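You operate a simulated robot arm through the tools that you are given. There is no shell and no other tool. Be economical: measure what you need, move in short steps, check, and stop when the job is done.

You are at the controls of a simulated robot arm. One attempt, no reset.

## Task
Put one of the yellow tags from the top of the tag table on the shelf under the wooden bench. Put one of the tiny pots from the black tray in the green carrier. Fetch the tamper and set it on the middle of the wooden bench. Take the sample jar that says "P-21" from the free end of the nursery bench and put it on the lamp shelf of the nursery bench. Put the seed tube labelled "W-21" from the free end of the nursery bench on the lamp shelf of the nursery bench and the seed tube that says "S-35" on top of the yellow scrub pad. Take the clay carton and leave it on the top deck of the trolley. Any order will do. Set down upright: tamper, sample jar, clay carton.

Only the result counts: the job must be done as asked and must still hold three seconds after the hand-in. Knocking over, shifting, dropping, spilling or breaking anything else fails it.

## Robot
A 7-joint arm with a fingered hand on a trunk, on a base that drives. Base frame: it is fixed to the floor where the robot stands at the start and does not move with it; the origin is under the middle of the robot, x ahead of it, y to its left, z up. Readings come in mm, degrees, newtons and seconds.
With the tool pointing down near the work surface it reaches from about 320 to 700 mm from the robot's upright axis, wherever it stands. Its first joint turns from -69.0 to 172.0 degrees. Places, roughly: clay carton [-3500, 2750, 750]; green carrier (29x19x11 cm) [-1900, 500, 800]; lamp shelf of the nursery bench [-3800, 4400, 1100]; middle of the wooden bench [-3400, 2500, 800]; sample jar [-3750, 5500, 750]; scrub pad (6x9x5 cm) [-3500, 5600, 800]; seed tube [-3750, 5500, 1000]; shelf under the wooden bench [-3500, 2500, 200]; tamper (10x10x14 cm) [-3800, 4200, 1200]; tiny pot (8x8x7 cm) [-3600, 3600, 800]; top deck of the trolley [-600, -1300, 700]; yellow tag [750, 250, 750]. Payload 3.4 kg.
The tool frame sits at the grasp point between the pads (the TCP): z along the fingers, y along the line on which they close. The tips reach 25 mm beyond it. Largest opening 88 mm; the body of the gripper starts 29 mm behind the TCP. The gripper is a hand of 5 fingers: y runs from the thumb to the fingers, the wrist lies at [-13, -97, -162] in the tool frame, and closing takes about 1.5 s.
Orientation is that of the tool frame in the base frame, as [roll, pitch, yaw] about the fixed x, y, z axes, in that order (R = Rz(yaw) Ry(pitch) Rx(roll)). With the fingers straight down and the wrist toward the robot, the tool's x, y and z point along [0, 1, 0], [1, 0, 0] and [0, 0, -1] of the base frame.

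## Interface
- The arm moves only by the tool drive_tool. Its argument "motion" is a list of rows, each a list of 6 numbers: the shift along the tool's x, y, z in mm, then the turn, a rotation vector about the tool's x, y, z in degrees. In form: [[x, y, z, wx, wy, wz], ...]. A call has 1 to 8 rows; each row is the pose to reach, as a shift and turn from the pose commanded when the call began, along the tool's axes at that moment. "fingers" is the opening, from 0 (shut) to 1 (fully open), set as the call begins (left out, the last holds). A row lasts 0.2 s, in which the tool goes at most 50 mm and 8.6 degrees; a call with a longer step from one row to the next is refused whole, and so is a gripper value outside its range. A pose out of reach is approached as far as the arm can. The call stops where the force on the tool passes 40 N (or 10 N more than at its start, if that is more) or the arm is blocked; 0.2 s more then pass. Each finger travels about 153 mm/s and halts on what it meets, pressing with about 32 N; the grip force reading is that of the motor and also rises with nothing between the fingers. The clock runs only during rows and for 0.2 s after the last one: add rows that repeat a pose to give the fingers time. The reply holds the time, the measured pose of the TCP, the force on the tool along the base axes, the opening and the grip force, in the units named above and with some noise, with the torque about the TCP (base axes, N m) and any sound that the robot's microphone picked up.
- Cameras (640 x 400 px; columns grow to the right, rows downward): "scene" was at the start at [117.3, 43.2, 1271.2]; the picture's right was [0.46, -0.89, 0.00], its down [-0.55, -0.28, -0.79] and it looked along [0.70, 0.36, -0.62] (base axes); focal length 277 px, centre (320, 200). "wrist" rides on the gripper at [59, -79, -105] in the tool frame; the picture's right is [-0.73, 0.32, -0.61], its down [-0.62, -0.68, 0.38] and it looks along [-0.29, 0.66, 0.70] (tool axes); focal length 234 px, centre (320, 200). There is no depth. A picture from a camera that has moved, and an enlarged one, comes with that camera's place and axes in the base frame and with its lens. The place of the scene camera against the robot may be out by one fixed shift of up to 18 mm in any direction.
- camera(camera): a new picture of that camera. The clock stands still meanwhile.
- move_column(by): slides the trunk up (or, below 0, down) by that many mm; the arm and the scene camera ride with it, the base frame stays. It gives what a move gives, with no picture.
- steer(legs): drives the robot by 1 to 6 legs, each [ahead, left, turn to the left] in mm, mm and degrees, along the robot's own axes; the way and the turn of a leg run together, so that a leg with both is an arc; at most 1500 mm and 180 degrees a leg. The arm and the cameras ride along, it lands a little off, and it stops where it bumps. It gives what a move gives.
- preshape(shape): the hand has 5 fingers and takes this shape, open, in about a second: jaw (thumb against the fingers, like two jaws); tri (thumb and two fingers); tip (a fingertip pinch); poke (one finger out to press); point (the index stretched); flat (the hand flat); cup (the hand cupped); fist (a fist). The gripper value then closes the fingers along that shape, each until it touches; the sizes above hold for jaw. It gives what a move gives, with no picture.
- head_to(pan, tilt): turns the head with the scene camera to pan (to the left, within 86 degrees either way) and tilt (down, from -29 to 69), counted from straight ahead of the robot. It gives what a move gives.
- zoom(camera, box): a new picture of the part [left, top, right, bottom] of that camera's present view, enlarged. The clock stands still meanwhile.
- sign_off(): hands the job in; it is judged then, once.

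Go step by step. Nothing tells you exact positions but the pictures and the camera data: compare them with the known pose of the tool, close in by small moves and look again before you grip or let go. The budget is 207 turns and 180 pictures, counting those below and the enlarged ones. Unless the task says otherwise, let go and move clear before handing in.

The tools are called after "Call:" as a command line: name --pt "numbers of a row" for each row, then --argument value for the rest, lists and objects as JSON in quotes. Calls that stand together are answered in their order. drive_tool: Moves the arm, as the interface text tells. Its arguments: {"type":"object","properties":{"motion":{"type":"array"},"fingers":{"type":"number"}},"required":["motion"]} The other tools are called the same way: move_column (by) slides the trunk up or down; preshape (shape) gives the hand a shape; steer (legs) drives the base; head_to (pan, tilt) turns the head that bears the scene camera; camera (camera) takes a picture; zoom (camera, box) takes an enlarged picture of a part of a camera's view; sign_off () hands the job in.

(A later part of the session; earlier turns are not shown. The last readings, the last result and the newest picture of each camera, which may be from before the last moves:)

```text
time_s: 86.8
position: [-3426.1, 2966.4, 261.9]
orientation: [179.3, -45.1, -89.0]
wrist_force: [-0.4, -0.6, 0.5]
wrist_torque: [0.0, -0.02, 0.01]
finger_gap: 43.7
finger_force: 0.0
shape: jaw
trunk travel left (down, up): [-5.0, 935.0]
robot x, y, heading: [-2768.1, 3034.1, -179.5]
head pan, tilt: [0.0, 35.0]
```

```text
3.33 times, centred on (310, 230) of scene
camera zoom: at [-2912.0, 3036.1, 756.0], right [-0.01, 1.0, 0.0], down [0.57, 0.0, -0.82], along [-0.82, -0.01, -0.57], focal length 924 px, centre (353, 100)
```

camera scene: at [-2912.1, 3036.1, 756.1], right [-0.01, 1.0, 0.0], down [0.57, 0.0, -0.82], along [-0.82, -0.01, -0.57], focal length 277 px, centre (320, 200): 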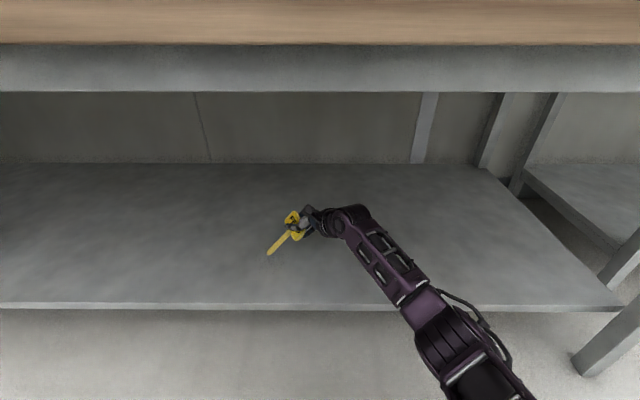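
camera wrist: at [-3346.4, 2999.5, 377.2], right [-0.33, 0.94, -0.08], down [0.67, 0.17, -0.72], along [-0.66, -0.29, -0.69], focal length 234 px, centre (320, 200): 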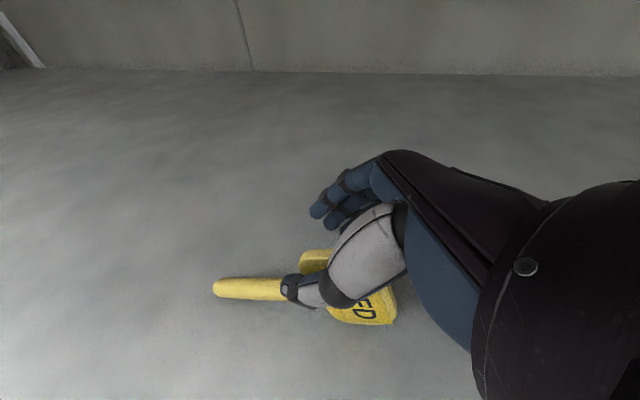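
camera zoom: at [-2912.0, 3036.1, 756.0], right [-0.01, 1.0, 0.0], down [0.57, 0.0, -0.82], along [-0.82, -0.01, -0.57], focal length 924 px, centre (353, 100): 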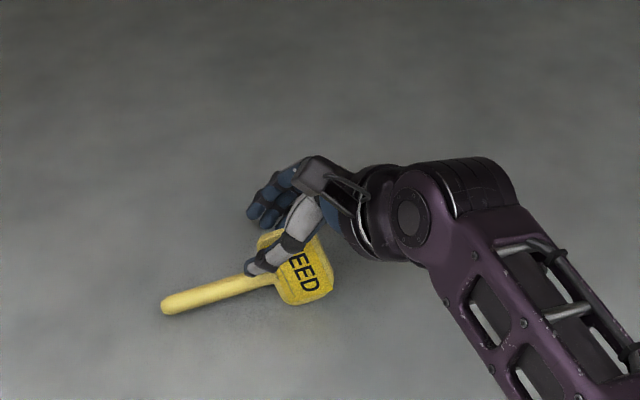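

The tag lies flat on the shelf, well inside the edge. I'll lift, back out, and raise the trunk.

Call:
drive_tool --pt "20 0 -20 0 0 0" --pt "45 0 -45 0 0 0" --pt "70 0 -70 0 0 0"

Call:
steer --legs '[[-550, 0, 0]]'

Call:
drive_tool --pt "0 0 0 0 -7.5 0" --pt "0 0 0 0 -15 0" --pt "0 0 0 0 -22.5 0" --pt "0 0 0 0 -30 0" --pt "0 0 0 0 -37.5 0" --pt "0 0 0 0 -45 0" --pt "0 0 0 0 -45 0" --fingers 1

Call:
move_column --by 400

Call:
move_column --by 250

Call:
camera --camera "scene"

```text
time_s: 87.7
position: [-3425.9, 2965.9, 359.8]
orientation: [179.3, -45.2, -89.2]
wrist_force: [-0.1, -0.1, 0.4]
wrist_torque: [0.0, 0.01, 0.0]
finger_gap: 43.6
finger_force: 0.0
shape: jaw
trunk travel left (down, up): [-5.0, 935.0]
robot x, y, heading: [-2761.7, 3035.8, -179.4]
head pan, tilt: [0.0, 35.0]
```

```text
time_s: 90.8
position: [-2886.7, 2971.2, 358.9]
orientation: [179.0, -45.2, -89.2]
wrist_force: [-0.2, 0.2, 1.0]
wrist_torque: [0.01, -0.01, -0.02]
finger_gap: 43.4
finger_force: 0.0
shape: jaw
trunk travel left (down, up): [-5.0, 935.0]
robot x, y, heading: [-2226.5, 3035.6, -179.8]
head pan, tilt: [0.0, 35.0]
```

```text
time_s: 92.4
position: [-2887.9, 2973.4, 359.3]
orientation: [179.3, 0.0, -90.0]
wrist_force: [-0.2, 0.2, 0.3]
wrist_torque: [0.0, 0.0, 0.0]
finger_gap: 88.1
finger_force: 0.1
shape: jaw
trunk travel left (down, up): [-5.0, 935.0]
robot x, y, heading: [-2224.3, 3036.7, -180.0]
head pan, tilt: [0.0, 35.0]
```

```text
time_s: 96.2
position: [-2888.3, 2970.8, 759.8]
orientation: [179.4, -0.1, -89.8]
wrist_force: [0.7, -0.2, 0.3]
wrist_torque: [-0.05, 0.03, 0.02]
finger_gap: 87.8
finger_force: 0.1
shape: jaw
trunk travel left (down, up): [-405.0, 535.0]
robot x, y, heading: [-2225.2, 3033.8, -180.1]
head pan, tilt: [0.0, 35.0]
```

```text
time_s: 98.8
position: [-2887.9, 2971.6, 1009.1]
orientation: [179.5, -0.1, -89.8]
wrist_force: [0.0, 0.9, 0.3]
wrist_torque: [-0.05, 0.0, -0.03]
finger_gap: 87.8
finger_force: 0.0
shape: jaw
trunk travel left (down, up): [-655.0, 285.0]
robot x, y, heading: [-2224.6, 3034.6, -179.9]
head pan, tilt: [0.0, 35.0]
```

```text
140 pictures are left
camera scene: at [-2373.5, 3039.8, 1406.0], right [0.0, 1.0, 0.0], down [0.57, 0.0, -0.82], along [-0.82, 0.0, -0.57], focal length 277 px, centre (320, 200)
```

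scene: 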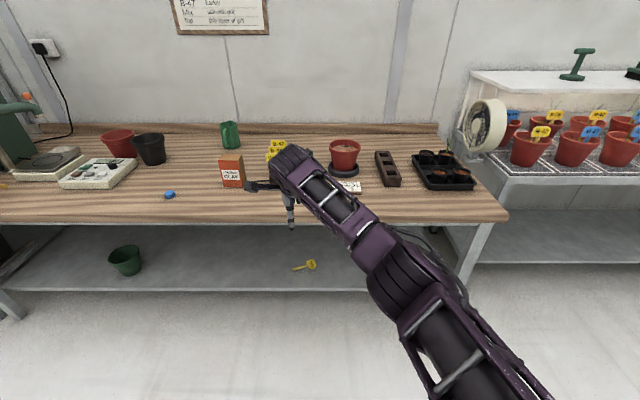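

The tag is done. Next the tamper: I'll strafe right in front of the nursery bench and raise the trunk to inspect the lamp shelf.

Call:
steer --legs '[[0, -1200, 0], [300, 0, 0]]'

Call:
move_column --by 280

Call:
head_to --pan 0 --tilt 30

Call:
camera --camera "scene"

Call:
camera --camera "wrist"

```text
time_s: 106.5
position: [-3178.9, 4196.2, 1009.4]
orientation: [179.5, -0.1, -90.9]
wrist_force: [0.0, 0.3, 0.0]
wrist_torque: [0.02, -0.03, 0.01]
finger_gap: 87.9
finger_force: 0.1
shape: jaw
trunk travel left (down, up): [-655.0, 285.0]
robot x, y, heading: [-2515.5, 4245.9, 179.1]
head pan, tilt: [0.0, 35.0]
```

```text
time_s: 109.4
position: [-3177.8, 4197.0, 1287.9]
orientation: [179.4, -0.2, -90.9]
wrist_force: [0.5, 0.8, -0.1]
wrist_torque: [-0.01, 0.03, 0.0]
finger_gap: 87.8
finger_force: 0.2
shape: jaw
trunk travel left (down, up): [-935.0, 5.0]
robot x, y, heading: [-2511.5, 4250.4, 179.0]
head pan, tilt: [0.0, 35.0]
```

```text
time_s: 110.0
position: [-3177.2, 4196.5, 1290.0]
orientation: [179.4, -0.2, -91.1]
wrist_force: [0.2, 0.4, -0.1]
wrist_torque: [-0.01, 0.0, -0.01]
finger_gap: 88.1
finger_force: 0.0
shape: jaw
trunk travel left (down, up): [-935.0, 5.0]
robot x, y, heading: [-2515.8, 4248.9, 178.8]
head pan, tilt: [0.0, 30.0]
```

```text
139 pictures are left
camera scene: at [-2664.2, 4254.2, 1693.8], right [0.02, 1.0, 0.0], down [0.5, -0.01, -0.87], along [-0.87, 0.01, -0.5], focal length 277 px, centre (320, 200)
```

scene: 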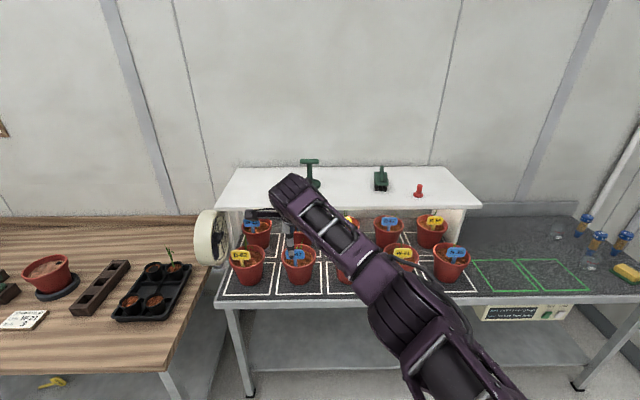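

```text
138 pictures are left
camera wrist: at [-3098.1, 4136.5, 1394.3], right [-0.3, 0.73, 0.61], down [0.69, 0.61, -0.39], along [-0.66, 0.3, -0.69], focal length 234 px, centre (320, 200)
```

wrist: 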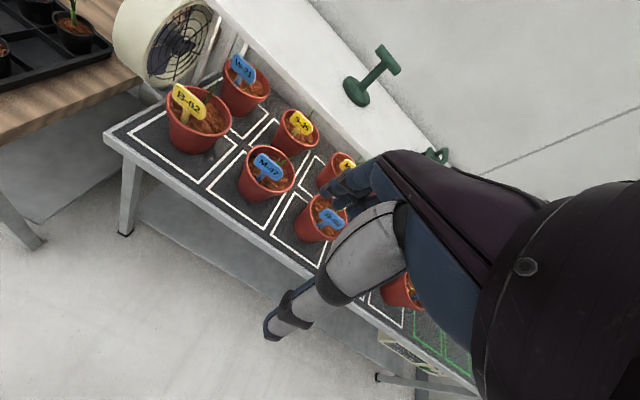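

The tamper stands near (-3835, 4228), top z≈1205. I'll close in to measure it better.

Call:
steer --legs '[[400, 0, 1]]'

Call:
camera --camera "scene"

Call:
camera --camera "wrist"

```text
time_s: 112.6
position: [-3582.5, 4178.1, 1290.5]
orientation: [179.4, -0.2, -89.3]
wrist_force: [0.4, 0.7, 0.9]
wrist_torque: [0.03, 0.02, 0.01]
finger_gap: 87.9
finger_force: 0.1
shape: jaw
trunk travel left (down, up): [-935.0, 5.0]
robot x, y, heading: [-2920.4, 4248.4, -179.5]
head pan, tilt: [0.0, 30.0]
```

```text
137 pictures are left
camera scene: at [-3069.8, 4250.9, 1694.0], right [-0.01, 1.0, 0.0], down [0.5, 0.01, -0.87], along [-0.87, -0.01, -0.5], focal length 277 px, centre (320, 200)
```

scene: 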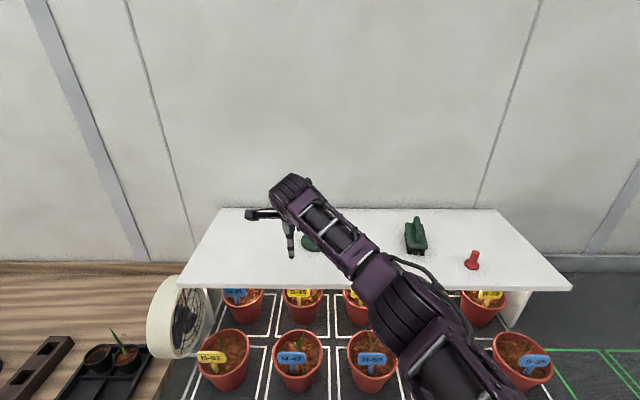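

```text
136 pictures are left
camera wrist: at [-3500.3, 4120.0, 1394.8], right [-0.33, 0.72, 0.61], down [0.67, 0.63, -0.39], along [-0.67, 0.28, -0.69], focal length 234 px, centre (320, 200)
```

wrist: 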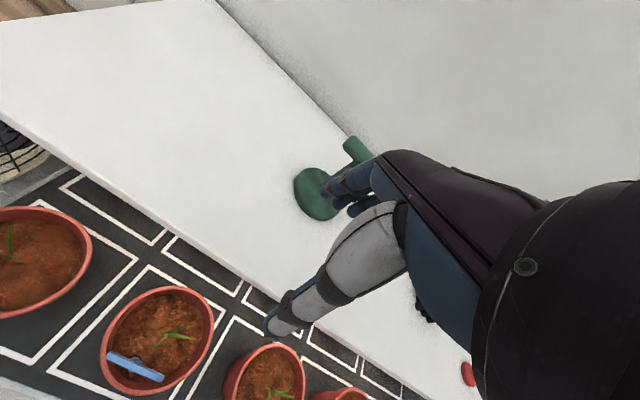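

The tamper base is at about (-3764, 4220) and the shelf at z≈1122, so the handle is at z≈1240. I'll raise the hand first, then drive over it.

Call:
drive_tool --pt "0 0 -30 0 0 0" --pt "0 0 -60 0 0 0" --pt "0 0 -60 0 0 0"

Call:
camera --camera "wrist"

```text
time_s: 113.4
position: [-3581.3, 4176.9, 1349.7]
orientation: [179.5, -0.1, -89.3]
wrist_force: [0.7, -0.4, 1.0]
wrist_torque: [-0.01, 0.0, -0.01]
finger_gap: 87.7
finger_force: 0.0
shape: jaw
trunk travel left (down, up): [-935.0, 5.0]
robot x, y, heading: [-2922.1, 4250.4, -179.3]
head pan, tilt: [0.0, 30.0]
```

```text
135 pictures are left
camera wrist: at [-3499.8, 4120.1, 1453.9], right [-0.33, 0.72, 0.61], down [0.67, 0.63, -0.39], along [-0.67, 0.28, -0.69], focal length 234 px, centre (320, 200)
```

wrist: 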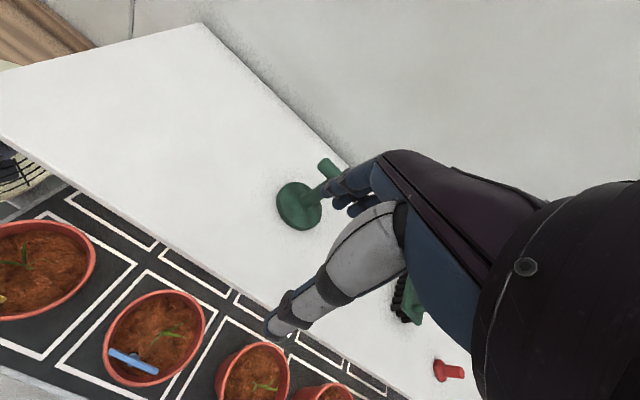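

Call:
steer --legs '[[185, -44, -0.6]]'

Call:
camera --camera "wrist"

Call:
head_to --pan 0 --tilt 45

Call:
camera --camera "scene"

```text
time_s: 114.9
position: [-3767.8, 4230.7, 1350.7]
orientation: [179.3, -0.1, -90.2]
wrist_force: [-0.2, -0.7, 1.0]
wrist_torque: [0.02, 0.0, -0.02]
finger_gap: 88.1
finger_force: 0.0
shape: jaw
trunk travel left (down, up): [-935.0, 5.0]
robot x, y, heading: [-3107.7, 4291.7, 179.9]
head pan, tilt: [0.0, 30.0]
```

```text
134 pictures are left
camera wrist: at [-3686.8, 4172.6, 1455.4], right [-0.31, 0.73, 0.61], down [0.68, 0.62, -0.39], along [-0.66, 0.29, -0.69], focal length 234 px, centre (320, 200)
```

wrist: 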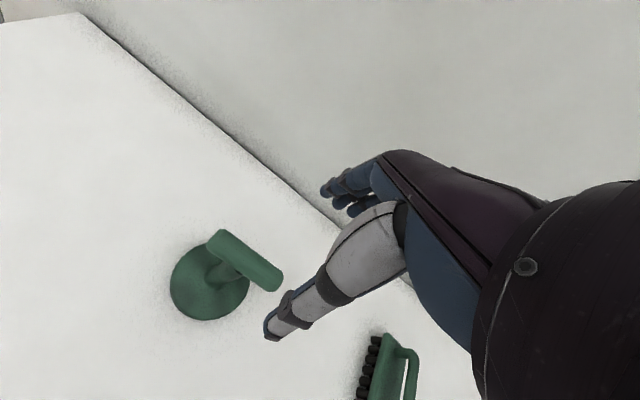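

```text
time_s: 115.7
position: [-3769.5, 4232.3, 1348.1]
orientation: [179.4, -0.1, -90.2]
wrist_force: [0.1, 0.0, -0.6]
wrist_torque: [0.01, 0.0, -0.01]
finger_gap: 87.8
finger_force: 0.1
shape: jaw
trunk travel left (down, up): [-935.0, 5.0]
robot x, y, heading: [-3112.2, 4291.2, 179.7]
head pan, tilt: [0.0, 45.0]
```

```text
133 pictures are left
camera scene: at [-3252.0, 4296.6, 1671.2], right [0.0, 1.0, 0.0], down [0.71, 0.0, -0.71], along [-0.71, 0.0, -0.71], focal length 277 px, centre (320, 200)
```

scene: 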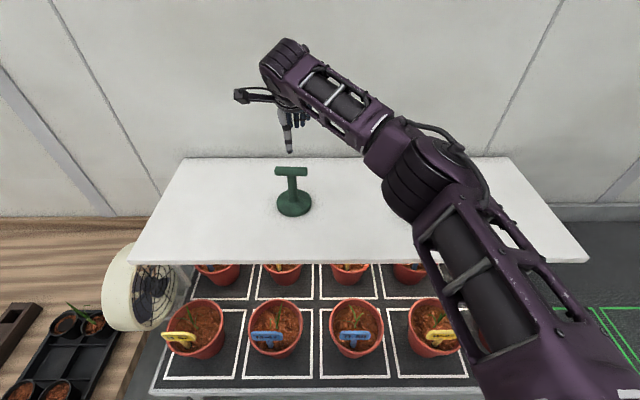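

Handle centre ≈(-3778, 4223, 1236). I'll align, descend, and close on it.

Call:
drive_tool --pt "8 8 25 0 0 0" --pt "8 8 50 0 0 0" --pt "8 8 75 0 0 0" --pt "8 8 95 0 0 0" --pt "8 8 108 0 0 0"

Call:
camera --camera "wrist"

Call:
zoom --camera "scene" --box '[220, 100, 380, 240]'

```text
time_s: 116.9
position: [-3779.3, 4223.9, 1240.4]
orientation: [179.3, -0.1, -90.2]
wrist_force: [0.2, 0.4, 0.0]
wrist_torque: [-0.02, -0.01, -0.01]
finger_gap: 87.8
finger_force: 0.1
shape: jaw
trunk travel left (down, up): [-935.0, 5.0]
robot x, y, heading: [-3109.2, 4296.5, 179.8]
head pan, tilt: [0.0, 45.0]
```

```text
132 pictures are left
camera wrist: at [-3698.8, 4165.6, 1344.9], right [-0.31, 0.73, 0.61], down [0.68, 0.62, -0.39], along [-0.66, 0.29, -0.69], focal length 234 px, centre (320, 200)
```

wrist: 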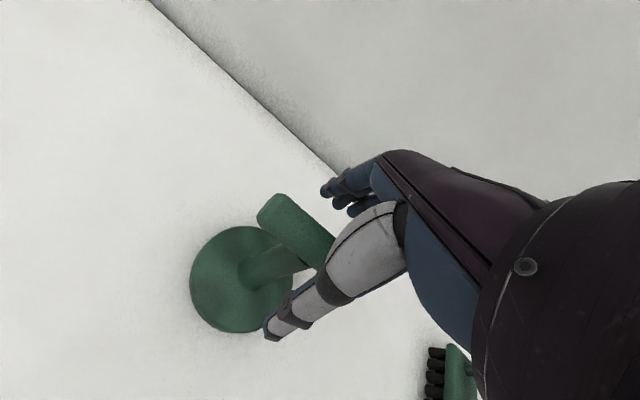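

```text
2.86 times, centred on (300, 170) of scene
camera zoom: at [-3251.0, 4296.6, 1671.2], right [0.0, 1.0, 0.0], down [0.71, 0.0, -0.71], along [-0.71, 0.0, -0.71], focal length 792 px, centre (377, 286)
```

zoom: 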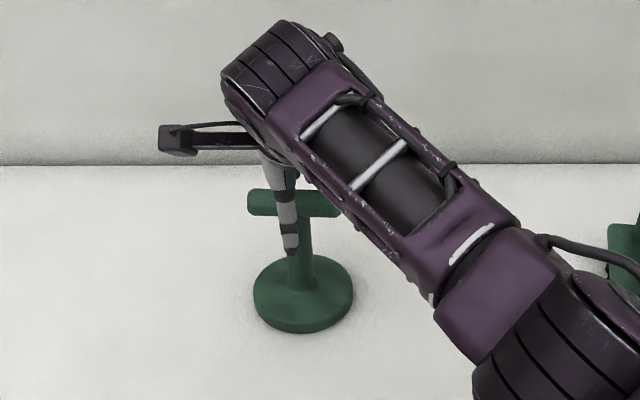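

Call:
drive_tool --pt "0 0 0 0 0 0" --pt "0 0 0 0 0 0" --pt "0 0 0 0 0 0" --pt "0 0 0 0 0 0" --pt "0 0 0 0 0 0" --fingers 0

Call:
camera --camera "wrist"

Call:
zoom --camera "scene" --box '[220, 100, 380, 240]'

```text
time_s: 118.1
position: [-3780.0, 4224.2, 1240.4]
orientation: [179.3, -0.2, -90.2]
wrist_force: [0.5, 0.8, -0.1]
wrist_torque: [0.03, 0.01, -0.01]
finger_gap: 15.2
finger_force: 31.9
shape: jaw
trunk travel left (down, up): [-935.0, 5.0]
robot x, y, heading: [-3110.9, 4293.0, 179.7]
head pan, tilt: [0.0, 45.0]
```

```text
130 pictures are left
camera wrist: at [-3698.9, 4165.3, 1345.0], right [-0.31, 0.73, 0.61], down [0.68, 0.62, -0.39], along [-0.66, 0.29, -0.69], focal length 234 px, centre (320, 200)
```

wrist: 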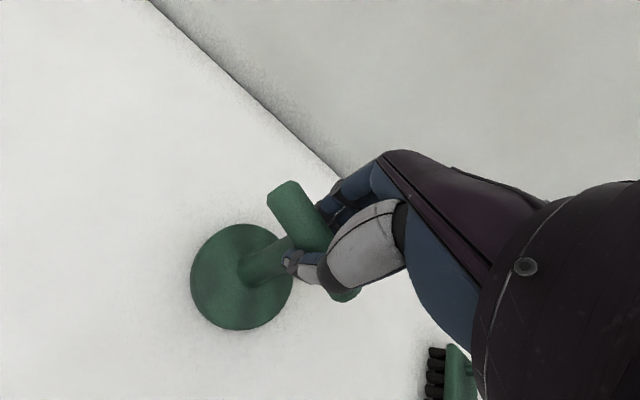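

```text
2.86 times, centred on (300, 170) of scene
camera zoom: at [-3251.3, 4296.3, 1671.2], right [0.0, 1.0, 0.0], down [0.71, 0.0, -0.71], along [-0.71, 0.0, -0.71], focal length 792 px, centre (377, 286)
```

zoom: 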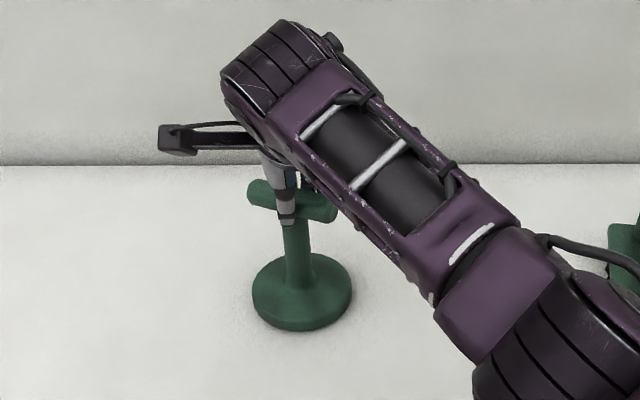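

Handle gripped (15 mm). I'll lift it.

Call:
drive_tool --pt "0 0 -20 0 0 0" --pt "0 0 -45 0 0 0" --pt "0 0 -75 0 0 0" --pt "0 0 -75 0 0 0"

Call:
zoom --camera "scene" --box '[200, 50, 400, 240]'

Call:
camera --camera "wrist"

```text
time_s: 119.1
position: [-3777.3, 4226.5, 1316.0]
orientation: [179.4, -0.1, -90.3]
wrist_force: [0.1, -0.2, -1.7]
wrist_torque: [0.0, 0.01, 0.01]
finger_gap: 15.1
finger_force: 32.1
shape: jaw
trunk travel left (down, up): [-935.0, 5.0]
robot x, y, heading: [-3112.5, 4292.5, 179.9]
head pan, tilt: [0.0, 45.0]
```

```text
2.11 times, centred on (300, 145) of scene
camera zoom: at [-3251.4, 4296.1, 1671.2], right [0.0, 1.0, 0.0], down [0.71, 0.0, -0.71], along [-0.71, 0.0, -0.71], focal length 584 px, centre (362, 316)
```

zoom: 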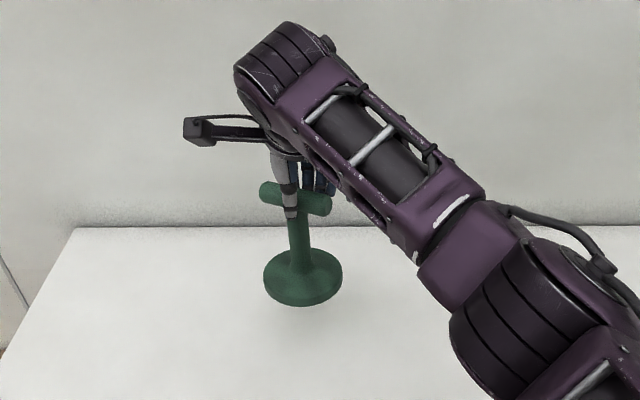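

```text
127 pictures are left
camera wrist: at [-3696.6, 4166.7, 1421.9], right [-0.31, 0.73, 0.61], down [0.68, 0.62, -0.39], along [-0.66, 0.29, -0.69], focal length 234 px, centre (320, 200)
```

wrist: 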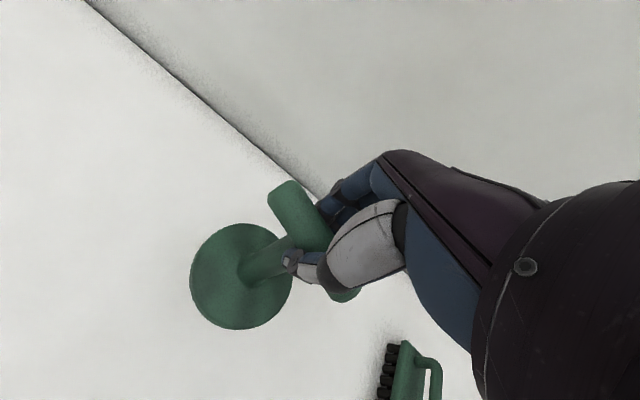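

Tamper in hand. I'll back off and go to the wooden bench middle.

Call:
steer --legs '[[-600, 0, 0], [0, 1500, 0]]'

Call:
move_column --by -250

Call:
head_to --pan 0 --tilt 35

Call:
camera --camera "scene"

```text
time_s: 129.7
position: [-3141.2, 2642.7, 1315.4]
orientation: [179.3, -0.1, -87.4]
wrist_force: [0.7, 0.8, -2.1]
wrist_torque: [-0.01, -0.02, 0.0]
finger_gap: 15.3
finger_force: 32.1
shape: jaw
trunk travel left (down, up): [-935.0, 5.0]
robot x, y, heading: [-2485.0, 2740.4, -177.5]
head pan, tilt: [0.0, 45.0]
```

```text
time_s: 132.3
position: [-3142.7, 2642.3, 1065.7]
orientation: [179.3, -0.1, -87.4]
wrist_force: [-1.1, 0.3, -2.7]
wrist_torque: [-0.04, -0.01, 0.02]
finger_gap: 15.3
finger_force: 31.5
shape: jaw
trunk travel left (down, up): [-685.0, 255.0]
robot x, y, heading: [-2479.6, 2739.3, -177.3]
head pan, tilt: [0.0, 45.0]
```

```text
time_s: 133.0
position: [-3142.8, 2642.6, 1067.1]
orientation: [179.5, -0.1, -87.4]
wrist_force: [0.0, 0.2, -2.0]
wrist_torque: [0.0, 0.0, -0.01]
finger_gap: 15.2
finger_force: 31.9
shape: jaw
trunk travel left (down, up): [-685.0, 255.0]
robot x, y, heading: [-2479.5, 2741.5, -177.1]
head pan, tilt: [0.0, 35.0]
```

```text
126 pictures are left
camera scene: at [-2628.0, 2739.1, 1436.0], right [-0.04, 1.0, 0.0], down [0.57, 0.03, -0.82], along [-0.82, -0.04, -0.57], focal length 277 px, centre (320, 200)
```

scene: 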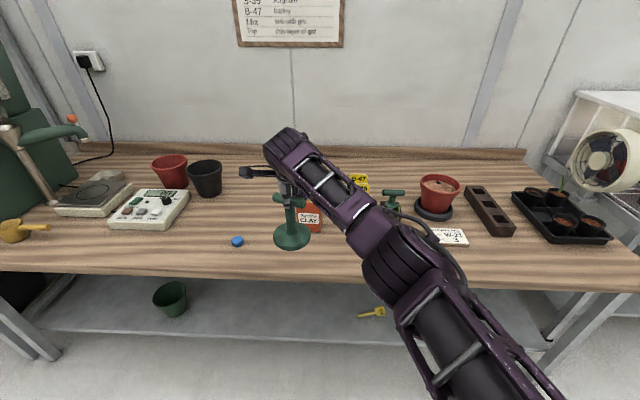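

I'll put the tamper around (-3590, 2530), the free middle spot of the bench between the black pot and the clay carton. I'll drive up and look again.

Call:
steer --legs '[[0, 145, -2.9], [400, 0, 0]]'

Call:
camera --camera "scene"

Call:
camera --camera "wrist"

```text
time_s: 136.5
position: [-3543.4, 2528.5, 1066.4]
orientation: [179.3, -0.1, -90.2]
wrist_force: [0.3, 0.0, -2.1]
wrist_torque: [0.02, -0.05, -0.03]
finger_gap: 15.3
finger_force: 32.2
shape: jaw
trunk travel left (down, up): [-685.0, 255.0]
robot x, y, heading: [-2879.9, 2596.2, 179.9]
head pan, tilt: [0.0, 35.0]
```

```text
125 pictures are left
camera scene: at [-3024.3, 2599.8, 1436.0], right [0.0, 1.0, 0.0], down [0.57, 0.0, -0.82], along [-0.82, 0.0, -0.57], focal length 277 px, centre (320, 200)
```

scene: 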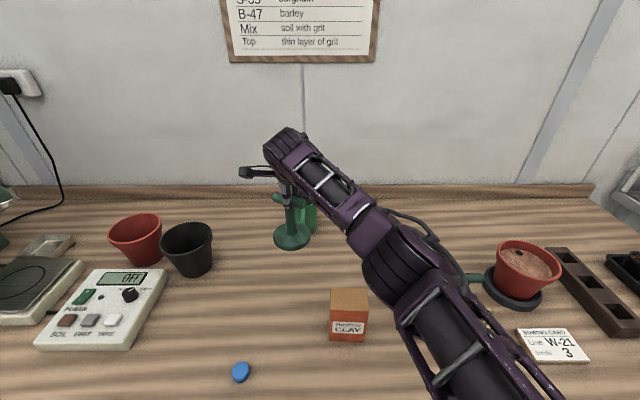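

```text
124 pictures are left
camera wrist: at [-3462.7, 2470.3, 1171.6], right [-0.31, 0.73, 0.61], down [0.68, 0.62, -0.39], along [-0.66, 0.29, -0.69], focal length 234 px, centre (320, 200)
```

wrist: 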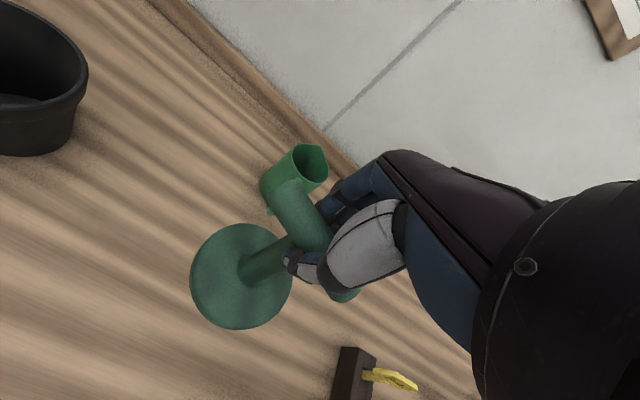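

Call:
steer --legs '[[40, 0, 0]]'

Call:
drive_tool --pt "0 10 35 0 0 0" --pt "0 20 70 0 0 0" --pt "0 20 105 0 0 0" --pt "0 20 130 0 0 0" --pt "0 20 145 0 0 0"

Call:
camera --camera "scene"

Call:
camera --camera "wrist"

```text
time_s: 137.4
position: [-3580.7, 2530.5, 1067.0]
orientation: [179.3, 0.0, -90.3]
wrist_force: [-0.3, -0.2, -2.2]
wrist_torque: [-0.02, 0.02, 0.01]
finger_gap: 15.1
finger_force: 31.9
shape: jaw
trunk travel left (down, up): [-685.0, 255.0]
robot x, y, heading: [-2912.0, 2595.7, 179.5]
head pan, tilt: [0.0, 35.0]
```

```text
time_s: 138.6
position: [-3600.4, 2530.0, 921.2]
orientation: [179.4, -0.1, -90.3]
wrist_force: [1.0, -0.5, -2.3]
wrist_torque: [-0.03, 0.0, -0.01]
finger_gap: 15.1
finger_force: 32.1
shape: jaw
trunk travel left (down, up): [-685.0, 255.0]
robot x, y, heading: [-2914.4, 2595.7, 179.7]
head pan, tilt: [0.0, 35.0]
```

```text
123 pictures are left
camera scene: at [-3062.9, 2599.7, 1436.0], right [0.01, 1.0, 0.0], down [0.57, 0.0, -0.82], along [-0.82, 0.0, -0.57], focal length 277 px, centre (320, 200)
```

scene: 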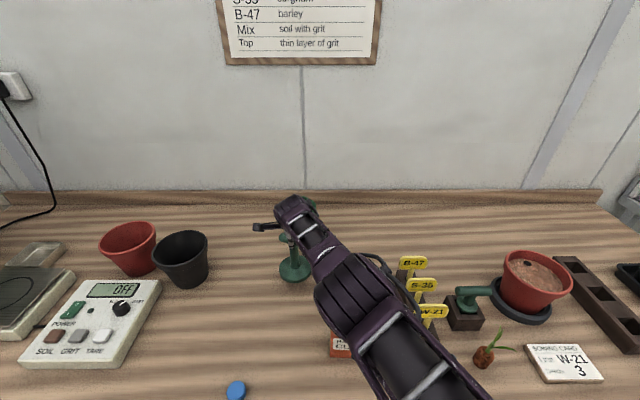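

```text
122 pictures are left
camera wrist: at [-3520.9, 2471.0, 1025.8], right [-0.31, 0.73, 0.61], down [0.68, 0.62, -0.39], along [-0.66, 0.29, -0.69], focal length 234 px, centre (320, 200)
```

wrist: 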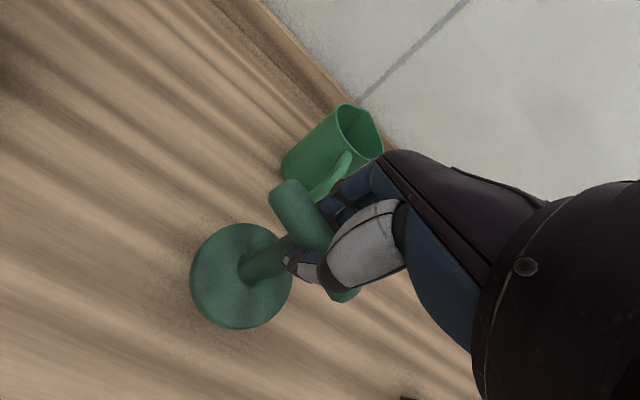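

Call:
drive_tool --pt "0 0 8 0 0 0" --pt "0 0 16 0 0 0" --pt "0 0 24 0 0 0" --pt "0 0 32 0 0 0" --pt "0 0 38 0 0 0" --pt "0 0 44 0 0 0" --pt "0 0 50 0 0 0" --pt "0 0 56 0 0 0"

Call:
zoom --camera "scene" --box '[220, 180, 400, 300]'

```text
time_s: 140.4
position: [-3592.2, 2535.4, 884.0]
orientation: [177.8, -0.3, -89.9]
wrist_force: [7.4, 2.9, 19.9]
wrist_torque: [-0.01, -0.07, 0.01]
finger_gap: 17.4
finger_force: 31.7
shape: jaw
out of reach, approached as far as the arm can: row 1, 2, 3, 4, 5, 6, 7, 8
trunk travel left (down, up): [-685.0, 255.0]
robot x, y, heading: [-2916.0, 2597.4, 179.8]
head pan, tilt: [0.0, 35.0]
stopped in row 8: the force on the tool passed its limit at 46 N (the readings are from after the stop); the commanded pose is now the measured one
```

```text
3.33 times, centred on (310, 240) of scene
camera zoom: at [-3058.3, 2601.1, 1436.5], right [0.01, 1.0, 0.0], down [0.57, 0.0, -0.82], along [-0.82, 0.0, -0.57], focal length 924 px, centre (353, 67)
```

zoom: 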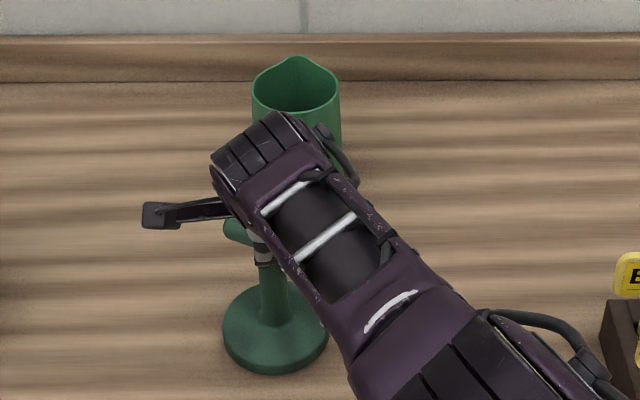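

Contact at TCP z≈884, so the bench top is at about z≈760. I'll relieve the pressure, then release.

Call:
drive_tool --pt "0 0 -2 0 0 0" --pt "0 0 -3 0 0 0"

Call:
camera --camera "wrist"

```text
time_s: 141.0
position: [-3591.4, 2533.9, 883.7]
orientation: [178.4, -0.4, -90.0]
wrist_force: [-0.8, -1.0, 13.8]
wrist_torque: [-0.05, 0.09, 0.07]
finger_gap: 17.3
finger_force: 32.0
shape: jaw
trunk travel left (down, up): [-685.0, 255.0]
robot x, y, heading: [-2913.0, 2593.9, 180.1]
head pan, tilt: [0.0, 35.0]
```

```text
120 pictures are left
camera wrist: at [-3508.4, 2477.0, 987.4], right [-0.3, 0.73, 0.61], down [0.67, 0.62, -0.41], along [-0.68, 0.28, -0.68], focal length 234 px, centre (320, 200)
```

wrist: 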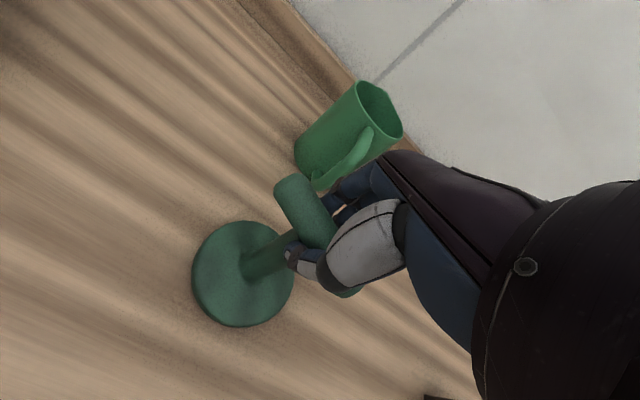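

Call:
drive_tool --pt "0 0 0 0 0 0" --pt "0 0 0 0 0 0" --pt "0 0 0 0 0 0" --pt "0 0 0 0 0 0" --fingers 0.7

Call:
drive_tool --pt "0 0 -20 0 0 0" --pt "0 0 -50 0 0 0" --pt "0 0 -90 0 0 0" --pt "0 -10 -130 0 0 0" --pt "0 -20 -170 0 0 0"

Call:
camera --camera "wrist"

Call:
camera --camera "scene"

```text
time_s: 142.0
position: [-3592.5, 2535.7, 881.6]
orientation: [178.5, -0.4, -90.1]
wrist_force: [0.6, 0.2, 0.7]
wrist_torque: [-0.03, -0.05, 0.01]
finger_gap: 61.6
finger_force: 0.0
shape: jaw
trunk travel left (down, up): [-685.0, 255.0]
robot x, y, heading: [-2913.3, 2596.4, 179.8]
head pan, tilt: [0.0, 35.0]
```

```text
time_s: 143.2
position: [-3584.3, 2529.2, 1046.7]
orientation: [178.5, -0.2, -90.0]
wrist_force: [0.9, 1.2, -0.2]
wrist_torque: [0.0, 0.05, -0.03]
finger_gap: 61.7
finger_force: 0.1
shape: jaw
out of reach, approached as far as the arm can: row 5
trunk travel left (down, up): [-685.0, 255.0]
robot x, y, heading: [-2917.1, 2595.2, 179.6]
head pan, tilt: [0.0, 35.0]
```

```text
119 pictures are left
camera wrist: at [-3501.8, 2470.8, 1151.2], right [-0.31, 0.73, 0.61], down [0.67, 0.62, -0.4], along [-0.68, 0.29, -0.68], focal length 234 px, centre (320, 200)
```

wrist: 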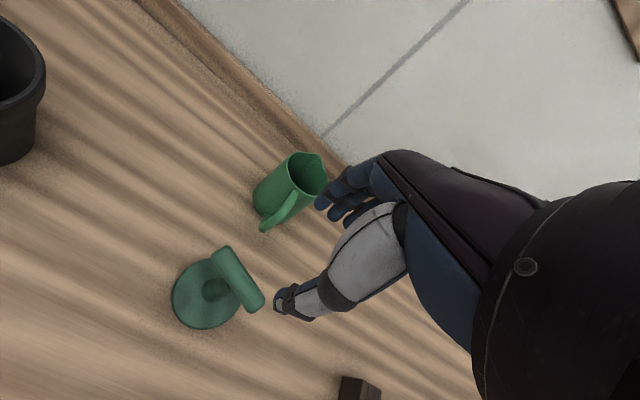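

```text
118 pictures are left
camera scene: at [-3062.9, 2600.0, 1436.0], right [0.01, 1.0, 0.0], down [0.57, 0.0, -0.82], along [-0.82, 0.0, -0.57], focal length 277 px, centre (320, 200)
```

scene: 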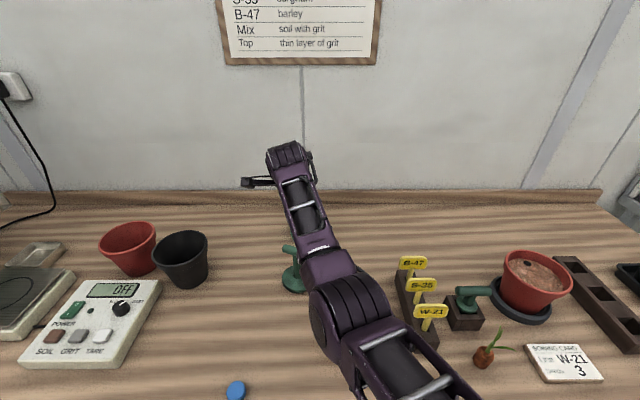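

The tamper stands on the bench middle. Now to the free end of the nursery bench for the jar and tubes.

Call:
steer --legs '[[-350, 0, 0], [0, -1450, 0], [0, -1350, 0]]'

Call:
camera --camera "scene"

Call:
camera --camera "wrist"

```text
time_s: 158.3
position: [-3168.8, 5256.2, 1047.4]
orientation: [178.5, -0.3, -90.9]
wrist_force: [-0.4, -0.7, 0.1]
wrist_torque: [0.0, -0.02, 0.02]
finger_gap: 61.3
finger_force: 0.1
shape: jaw
trunk travel left (down, up): [-685.0, 255.0]
robot x, y, heading: [-2500.2, 5312.1, 178.3]
head pan, tilt: [0.0, 35.0]
```

```text
117 pictures are left
camera scene: at [-2645.5, 5317.8, 1436.1], right [0.02, 1.0, 0.0], down [0.57, -0.01, -0.82], along [-0.82, 0.02, -0.57], focal length 277 px, centre (320, 200)
```

scene: 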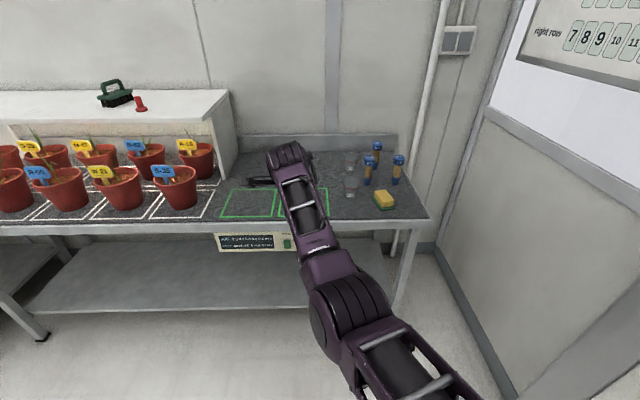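

```text
116 pictures are left
camera wrist: at [-3086.8, 5196.8, 1151.3], right [-0.29, 0.73, 0.61], down [0.68, 0.61, -0.41], along [-0.67, 0.3, -0.68], focal length 234 px, centre (320, 200)
```

wrist: 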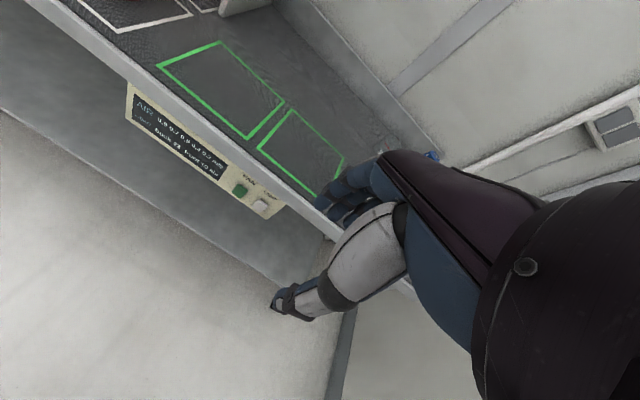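

Call:
zoom --camera "scene" --box '[320, 120, 440, 230]'

```text
3.64 times, centred on (380, 175) of scene
camera zoom: at [-2645.5, 5317.8, 1436.1], right [0.02, 1.0, 0.0], down [0.57, -0.01, -0.82], along [-0.82, 0.02, -0.57], focal length 1009 px, centre (102, 291)
```

zoom: 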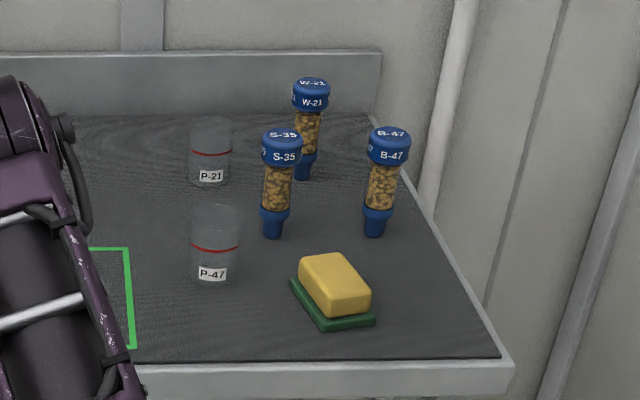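

I see P-21 (back left jar), W-21 (back tube), S-35 (front left tube), B-47 and the yellow pad. I'll approach S-35 first, keeping the hand high.

Call:
steer --legs '[[480, -310, 1.7]]'

Call:
camera --camera "scene"

Call:
camera --camera "wrist"

```text
time_s: 161.5
position: [-3638.7, 5544.1, 1048.0]
orientation: [178.4, -0.3, -89.3]
wrist_force: [-1.0, 0.1, -0.5]
wrist_torque: [-0.01, 0.01, 0.03]
finger_gap: 61.5
finger_force: 0.2
shape: jaw
trunk travel left (down, up): [-685.0, 255.0]
robot x, y, heading: [-2972.6, 5615.8, -179.4]
head pan, tilt: [0.0, 35.0]
```

```text
114 pictures are left
camera scene: at [-3119.0, 5622.1, 1436.0], right [-0.01, 1.0, 0.0], down [0.57, 0.0, -0.82], along [-0.82, -0.01, -0.57], focal length 277 px, centre (320, 200)
```

scene: 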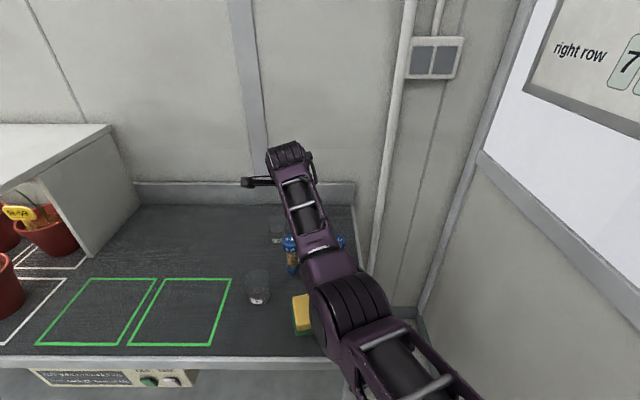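

```text
113 pictures are left
camera wrist: at [-3556.5, 5487.3, 1151.2], right [-0.32, 0.73, 0.61], down [0.66, 0.63, -0.41], along [-0.68, 0.28, -0.68], focal length 234 px, centre (320, 200)
```

wrist: 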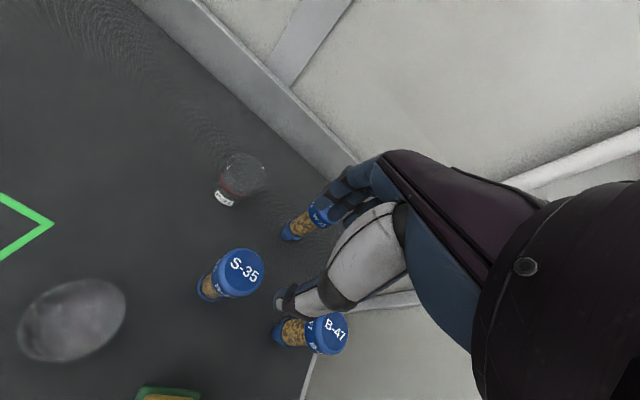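

Triangulated: bench top z≈823, S-35 at (-3632, 5537) with its top at ≈958. I'll open the fingers and descend to grip it.

Call:
drive_tool --pt "8 -7 30 0 0 0" --pt "8 -7 60 0 0 0" --pt "8 -7 85 0 0 0" --fingers 1

Call:
camera --camera "wrist"

Call:
zoom --camera "scene" --box '[220, 140, 400, 340]'

```text
time_s: 162.3
position: [-3637.2, 5535.9, 961.8]
orientation: [178.3, -0.3, -89.3]
wrist_force: [0.1, 0.1, -0.4]
wrist_torque: [0.0, 0.02, -0.02]
finger_gap: 88.0
finger_force: 0.1
shape: jaw
trunk travel left (down, up): [-685.0, 255.0]
robot x, y, heading: [-2971.5, 5617.3, -179.4]
head pan, tilt: [0.0, 35.0]
```

```text
112 pictures are left
camera wrist: at [-3553.6, 5478.1, 1066.0], right [-0.32, 0.73, 0.61], down [0.66, 0.63, -0.41], along [-0.68, 0.28, -0.68], focal length 234 px, centre (320, 200)
```

wrist: 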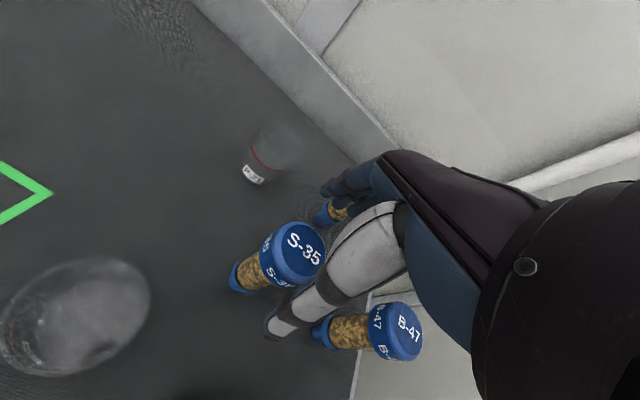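

```text
2.00 times, centred on (310, 240) of scene
camera zoom: at [-3118.9, 5621.6, 1436.1], right [-0.01, 1.0, 0.0], down [0.57, 0.0, -0.82], along [-0.82, -0.01, -0.57], focal length 555 px, centre (340, 120)
```

zoom: 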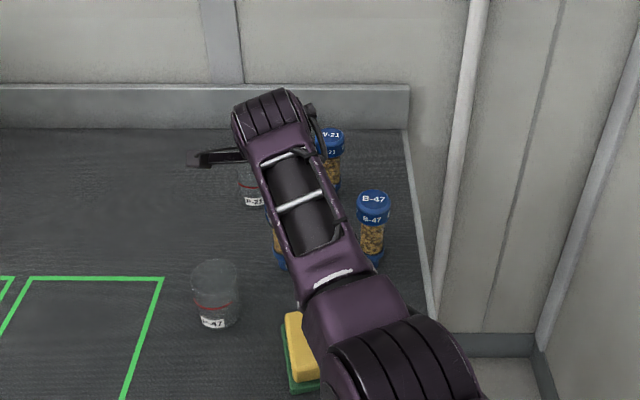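

Call:
drive_tool --pt "4 -8 0 0 0 0" --pt "4 -8 20 0 0 0" --pt "4 -8 38 0 0 0"

Call:
camera --camera "wrist"

```text
time_s: 163.1
position: [-3629.8, 5533.3, 924.2]
orientation: [178.4, -0.3, -89.4]
wrist_force: [-0.2, -0.6, -0.5]
wrist_torque: [0.0, 0.02, 0.01]
finger_gap: 88.0
finger_force: 0.0
shape: jaw
trunk travel left (down, up): [-685.0, 255.0]
robot x, y, heading: [-2970.3, 5618.4, -179.7]
head pan, tilt: [0.0, 35.0]
```

```text
110 pictures are left
camera wrist: at [-3547.0, 5476.1, 1026.9], right [-0.31, 0.73, 0.61], down [0.66, 0.63, -0.41], along [-0.68, 0.28, -0.68], focal length 234 px, centre (320, 200)
```

wrist: 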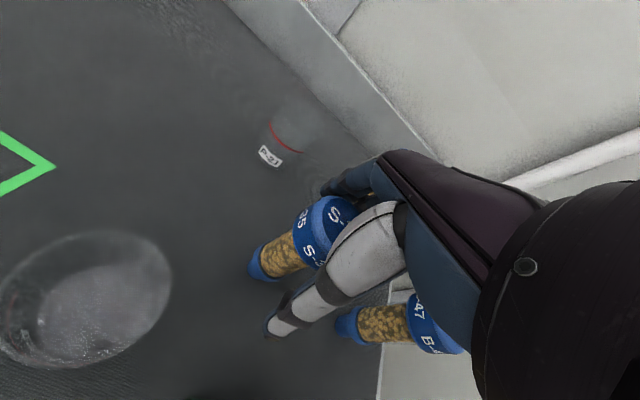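

Call:
drive_tool --pt "0 0 0 0 0 0" --pt "0 0 0 0 0 0" --pt "0 0 0 0 0 0" --pt "0 0 0 0 0 0" --pt "0 0 0 0 0 0" --fingers 0

Call:
drive_tool --pt "0 0 -25 0 0 0" --pt "0 0 -50 0 0 0" --pt "0 0 -90 0 0 0" --pt "0 0 -90 0 0 0"

Call:
camera --camera "wrist"

Call:
camera --camera "scene"

```text
time_s: 164.3
position: [-3629.2, 5534.0, 923.9]
orientation: [178.5, -0.1, -89.4]
wrist_force: [-0.6, 0.7, -0.5]
wrist_torque: [-0.02, -0.01, 0.0]
finger_gap: 33.5
finger_force: 32.6
shape: jaw
trunk travel left (down, up): [-685.0, 255.0]
robot x, y, heading: [-2975.5, 5617.2, -179.6]
head pan, tilt: [0.0, 35.0]
```

```text
time_s: 165.3
position: [-3626.1, 5530.6, 1013.5]
orientation: [178.5, -0.5, -89.2]
wrist_force: [0.2, -0.1, -0.8]
wrist_torque: [0.02, -0.01, -0.01]
finger_gap: 33.9
finger_force: 32.1
shape: jaw
trunk travel left (down, up): [-685.0, 255.0]
robot x, y, heading: [-2974.0, 5619.3, -179.7]
head pan, tilt: [0.0, 35.0]
```

```text
109 pictures are left
camera wrist: at [-3541.2, 5474.3, 1118.2], right [-0.32, 0.73, 0.61], down [0.66, 0.63, -0.41], along [-0.68, 0.27, -0.68], focal length 234 px, centre (320, 200)
```

wrist: 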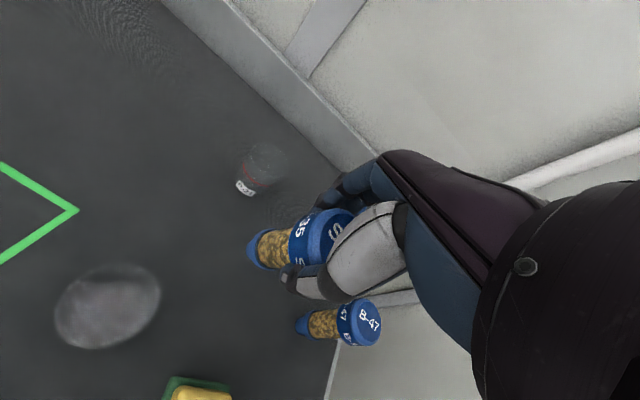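

```text
108 pictures are left
camera scene: at [-3119.4, 5621.9, 1436.0], right [-0.01, 1.0, 0.0], down [0.57, 0.0, -0.82], along [-0.82, -0.01, -0.57], focal length 277 px, centre (320, 200)
```

scene: 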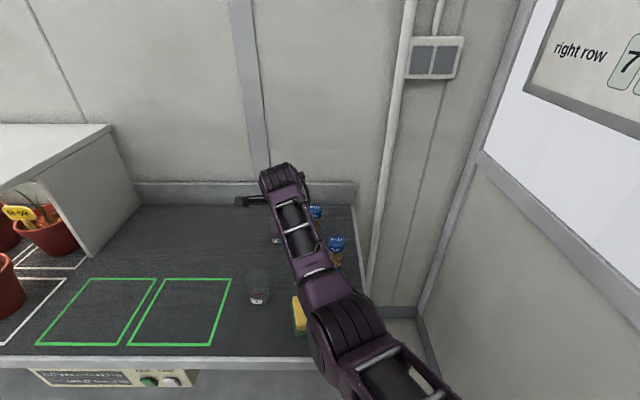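

S-35 is in hand (bottom ≈101 mm below the TCP). The pad is at about (-3473, 5568); I'll back the base over it and look.

Call:
steer --legs '[[-153, -38, 0]]'

Call:
camera --camera "wrist"

Call:
camera --camera "scene"

```text
time_s: 166.7
position: [-3470.7, 5570.6, 1013.3]
orientation: [178.4, -0.3, -89.1]
wrist_force: [0.8, -0.1, -1.1]
wrist_torque: [-0.04, 0.0, 0.04]
finger_gap: 34.0
finger_force: 31.7
shape: jaw
trunk travel left (down, up): [-685.0, 255.0]
robot x, y, heading: [-2819.4, 5660.9, -179.3]
head pan, tilt: [0.0, 35.0]
```

```text
107 pictures are left
camera wrist: at [-3386.4, 5513.2, 1117.3], right [-0.32, 0.72, 0.61], down [0.66, 0.63, -0.41], along [-0.68, 0.28, -0.68], focal length 234 px, centre (320, 200)
```

wrist: 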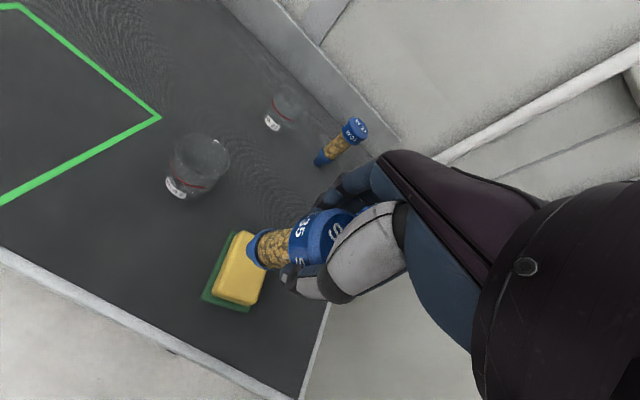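

```text
106 pictures are left
camera scene: at [-2964.3, 5661.0, 1436.1], right [-0.01, 1.0, 0.0], down [0.57, 0.01, -0.82], along [-0.82, -0.01, -0.57], focal length 277 px, centre (320, 200)
```

scene: 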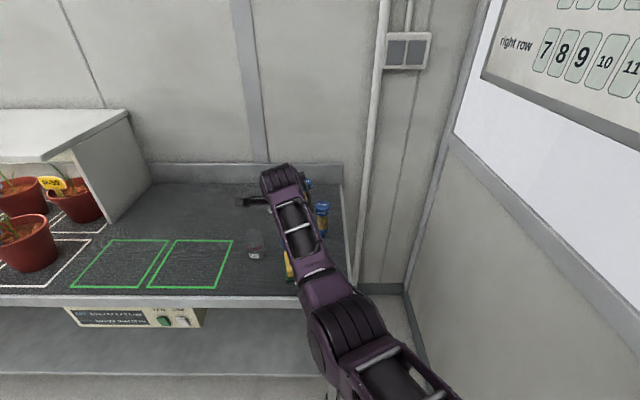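

Call:
zoom --camera "wrist" --box '[180, 200, 340, 320]'

```text
3.33 times, centred on (260, 260) of wrist
camera zoom: at [-3386.4, 5513.2, 1117.3], right [-0.32, 0.72, 0.61], down [0.66, 0.63, -0.41], along [-0.68, 0.28, -0.68], focal length 781 px, centre (520, 0)
```

zoom: 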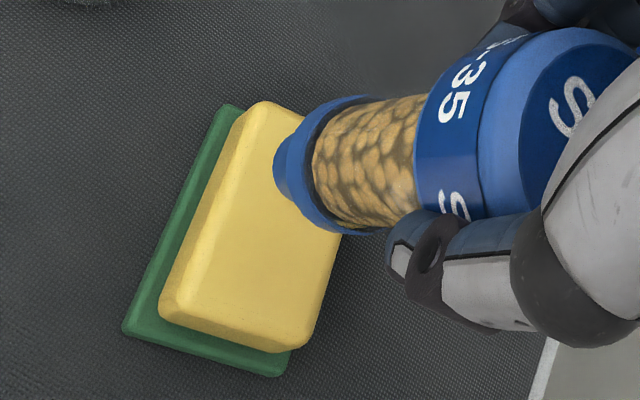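

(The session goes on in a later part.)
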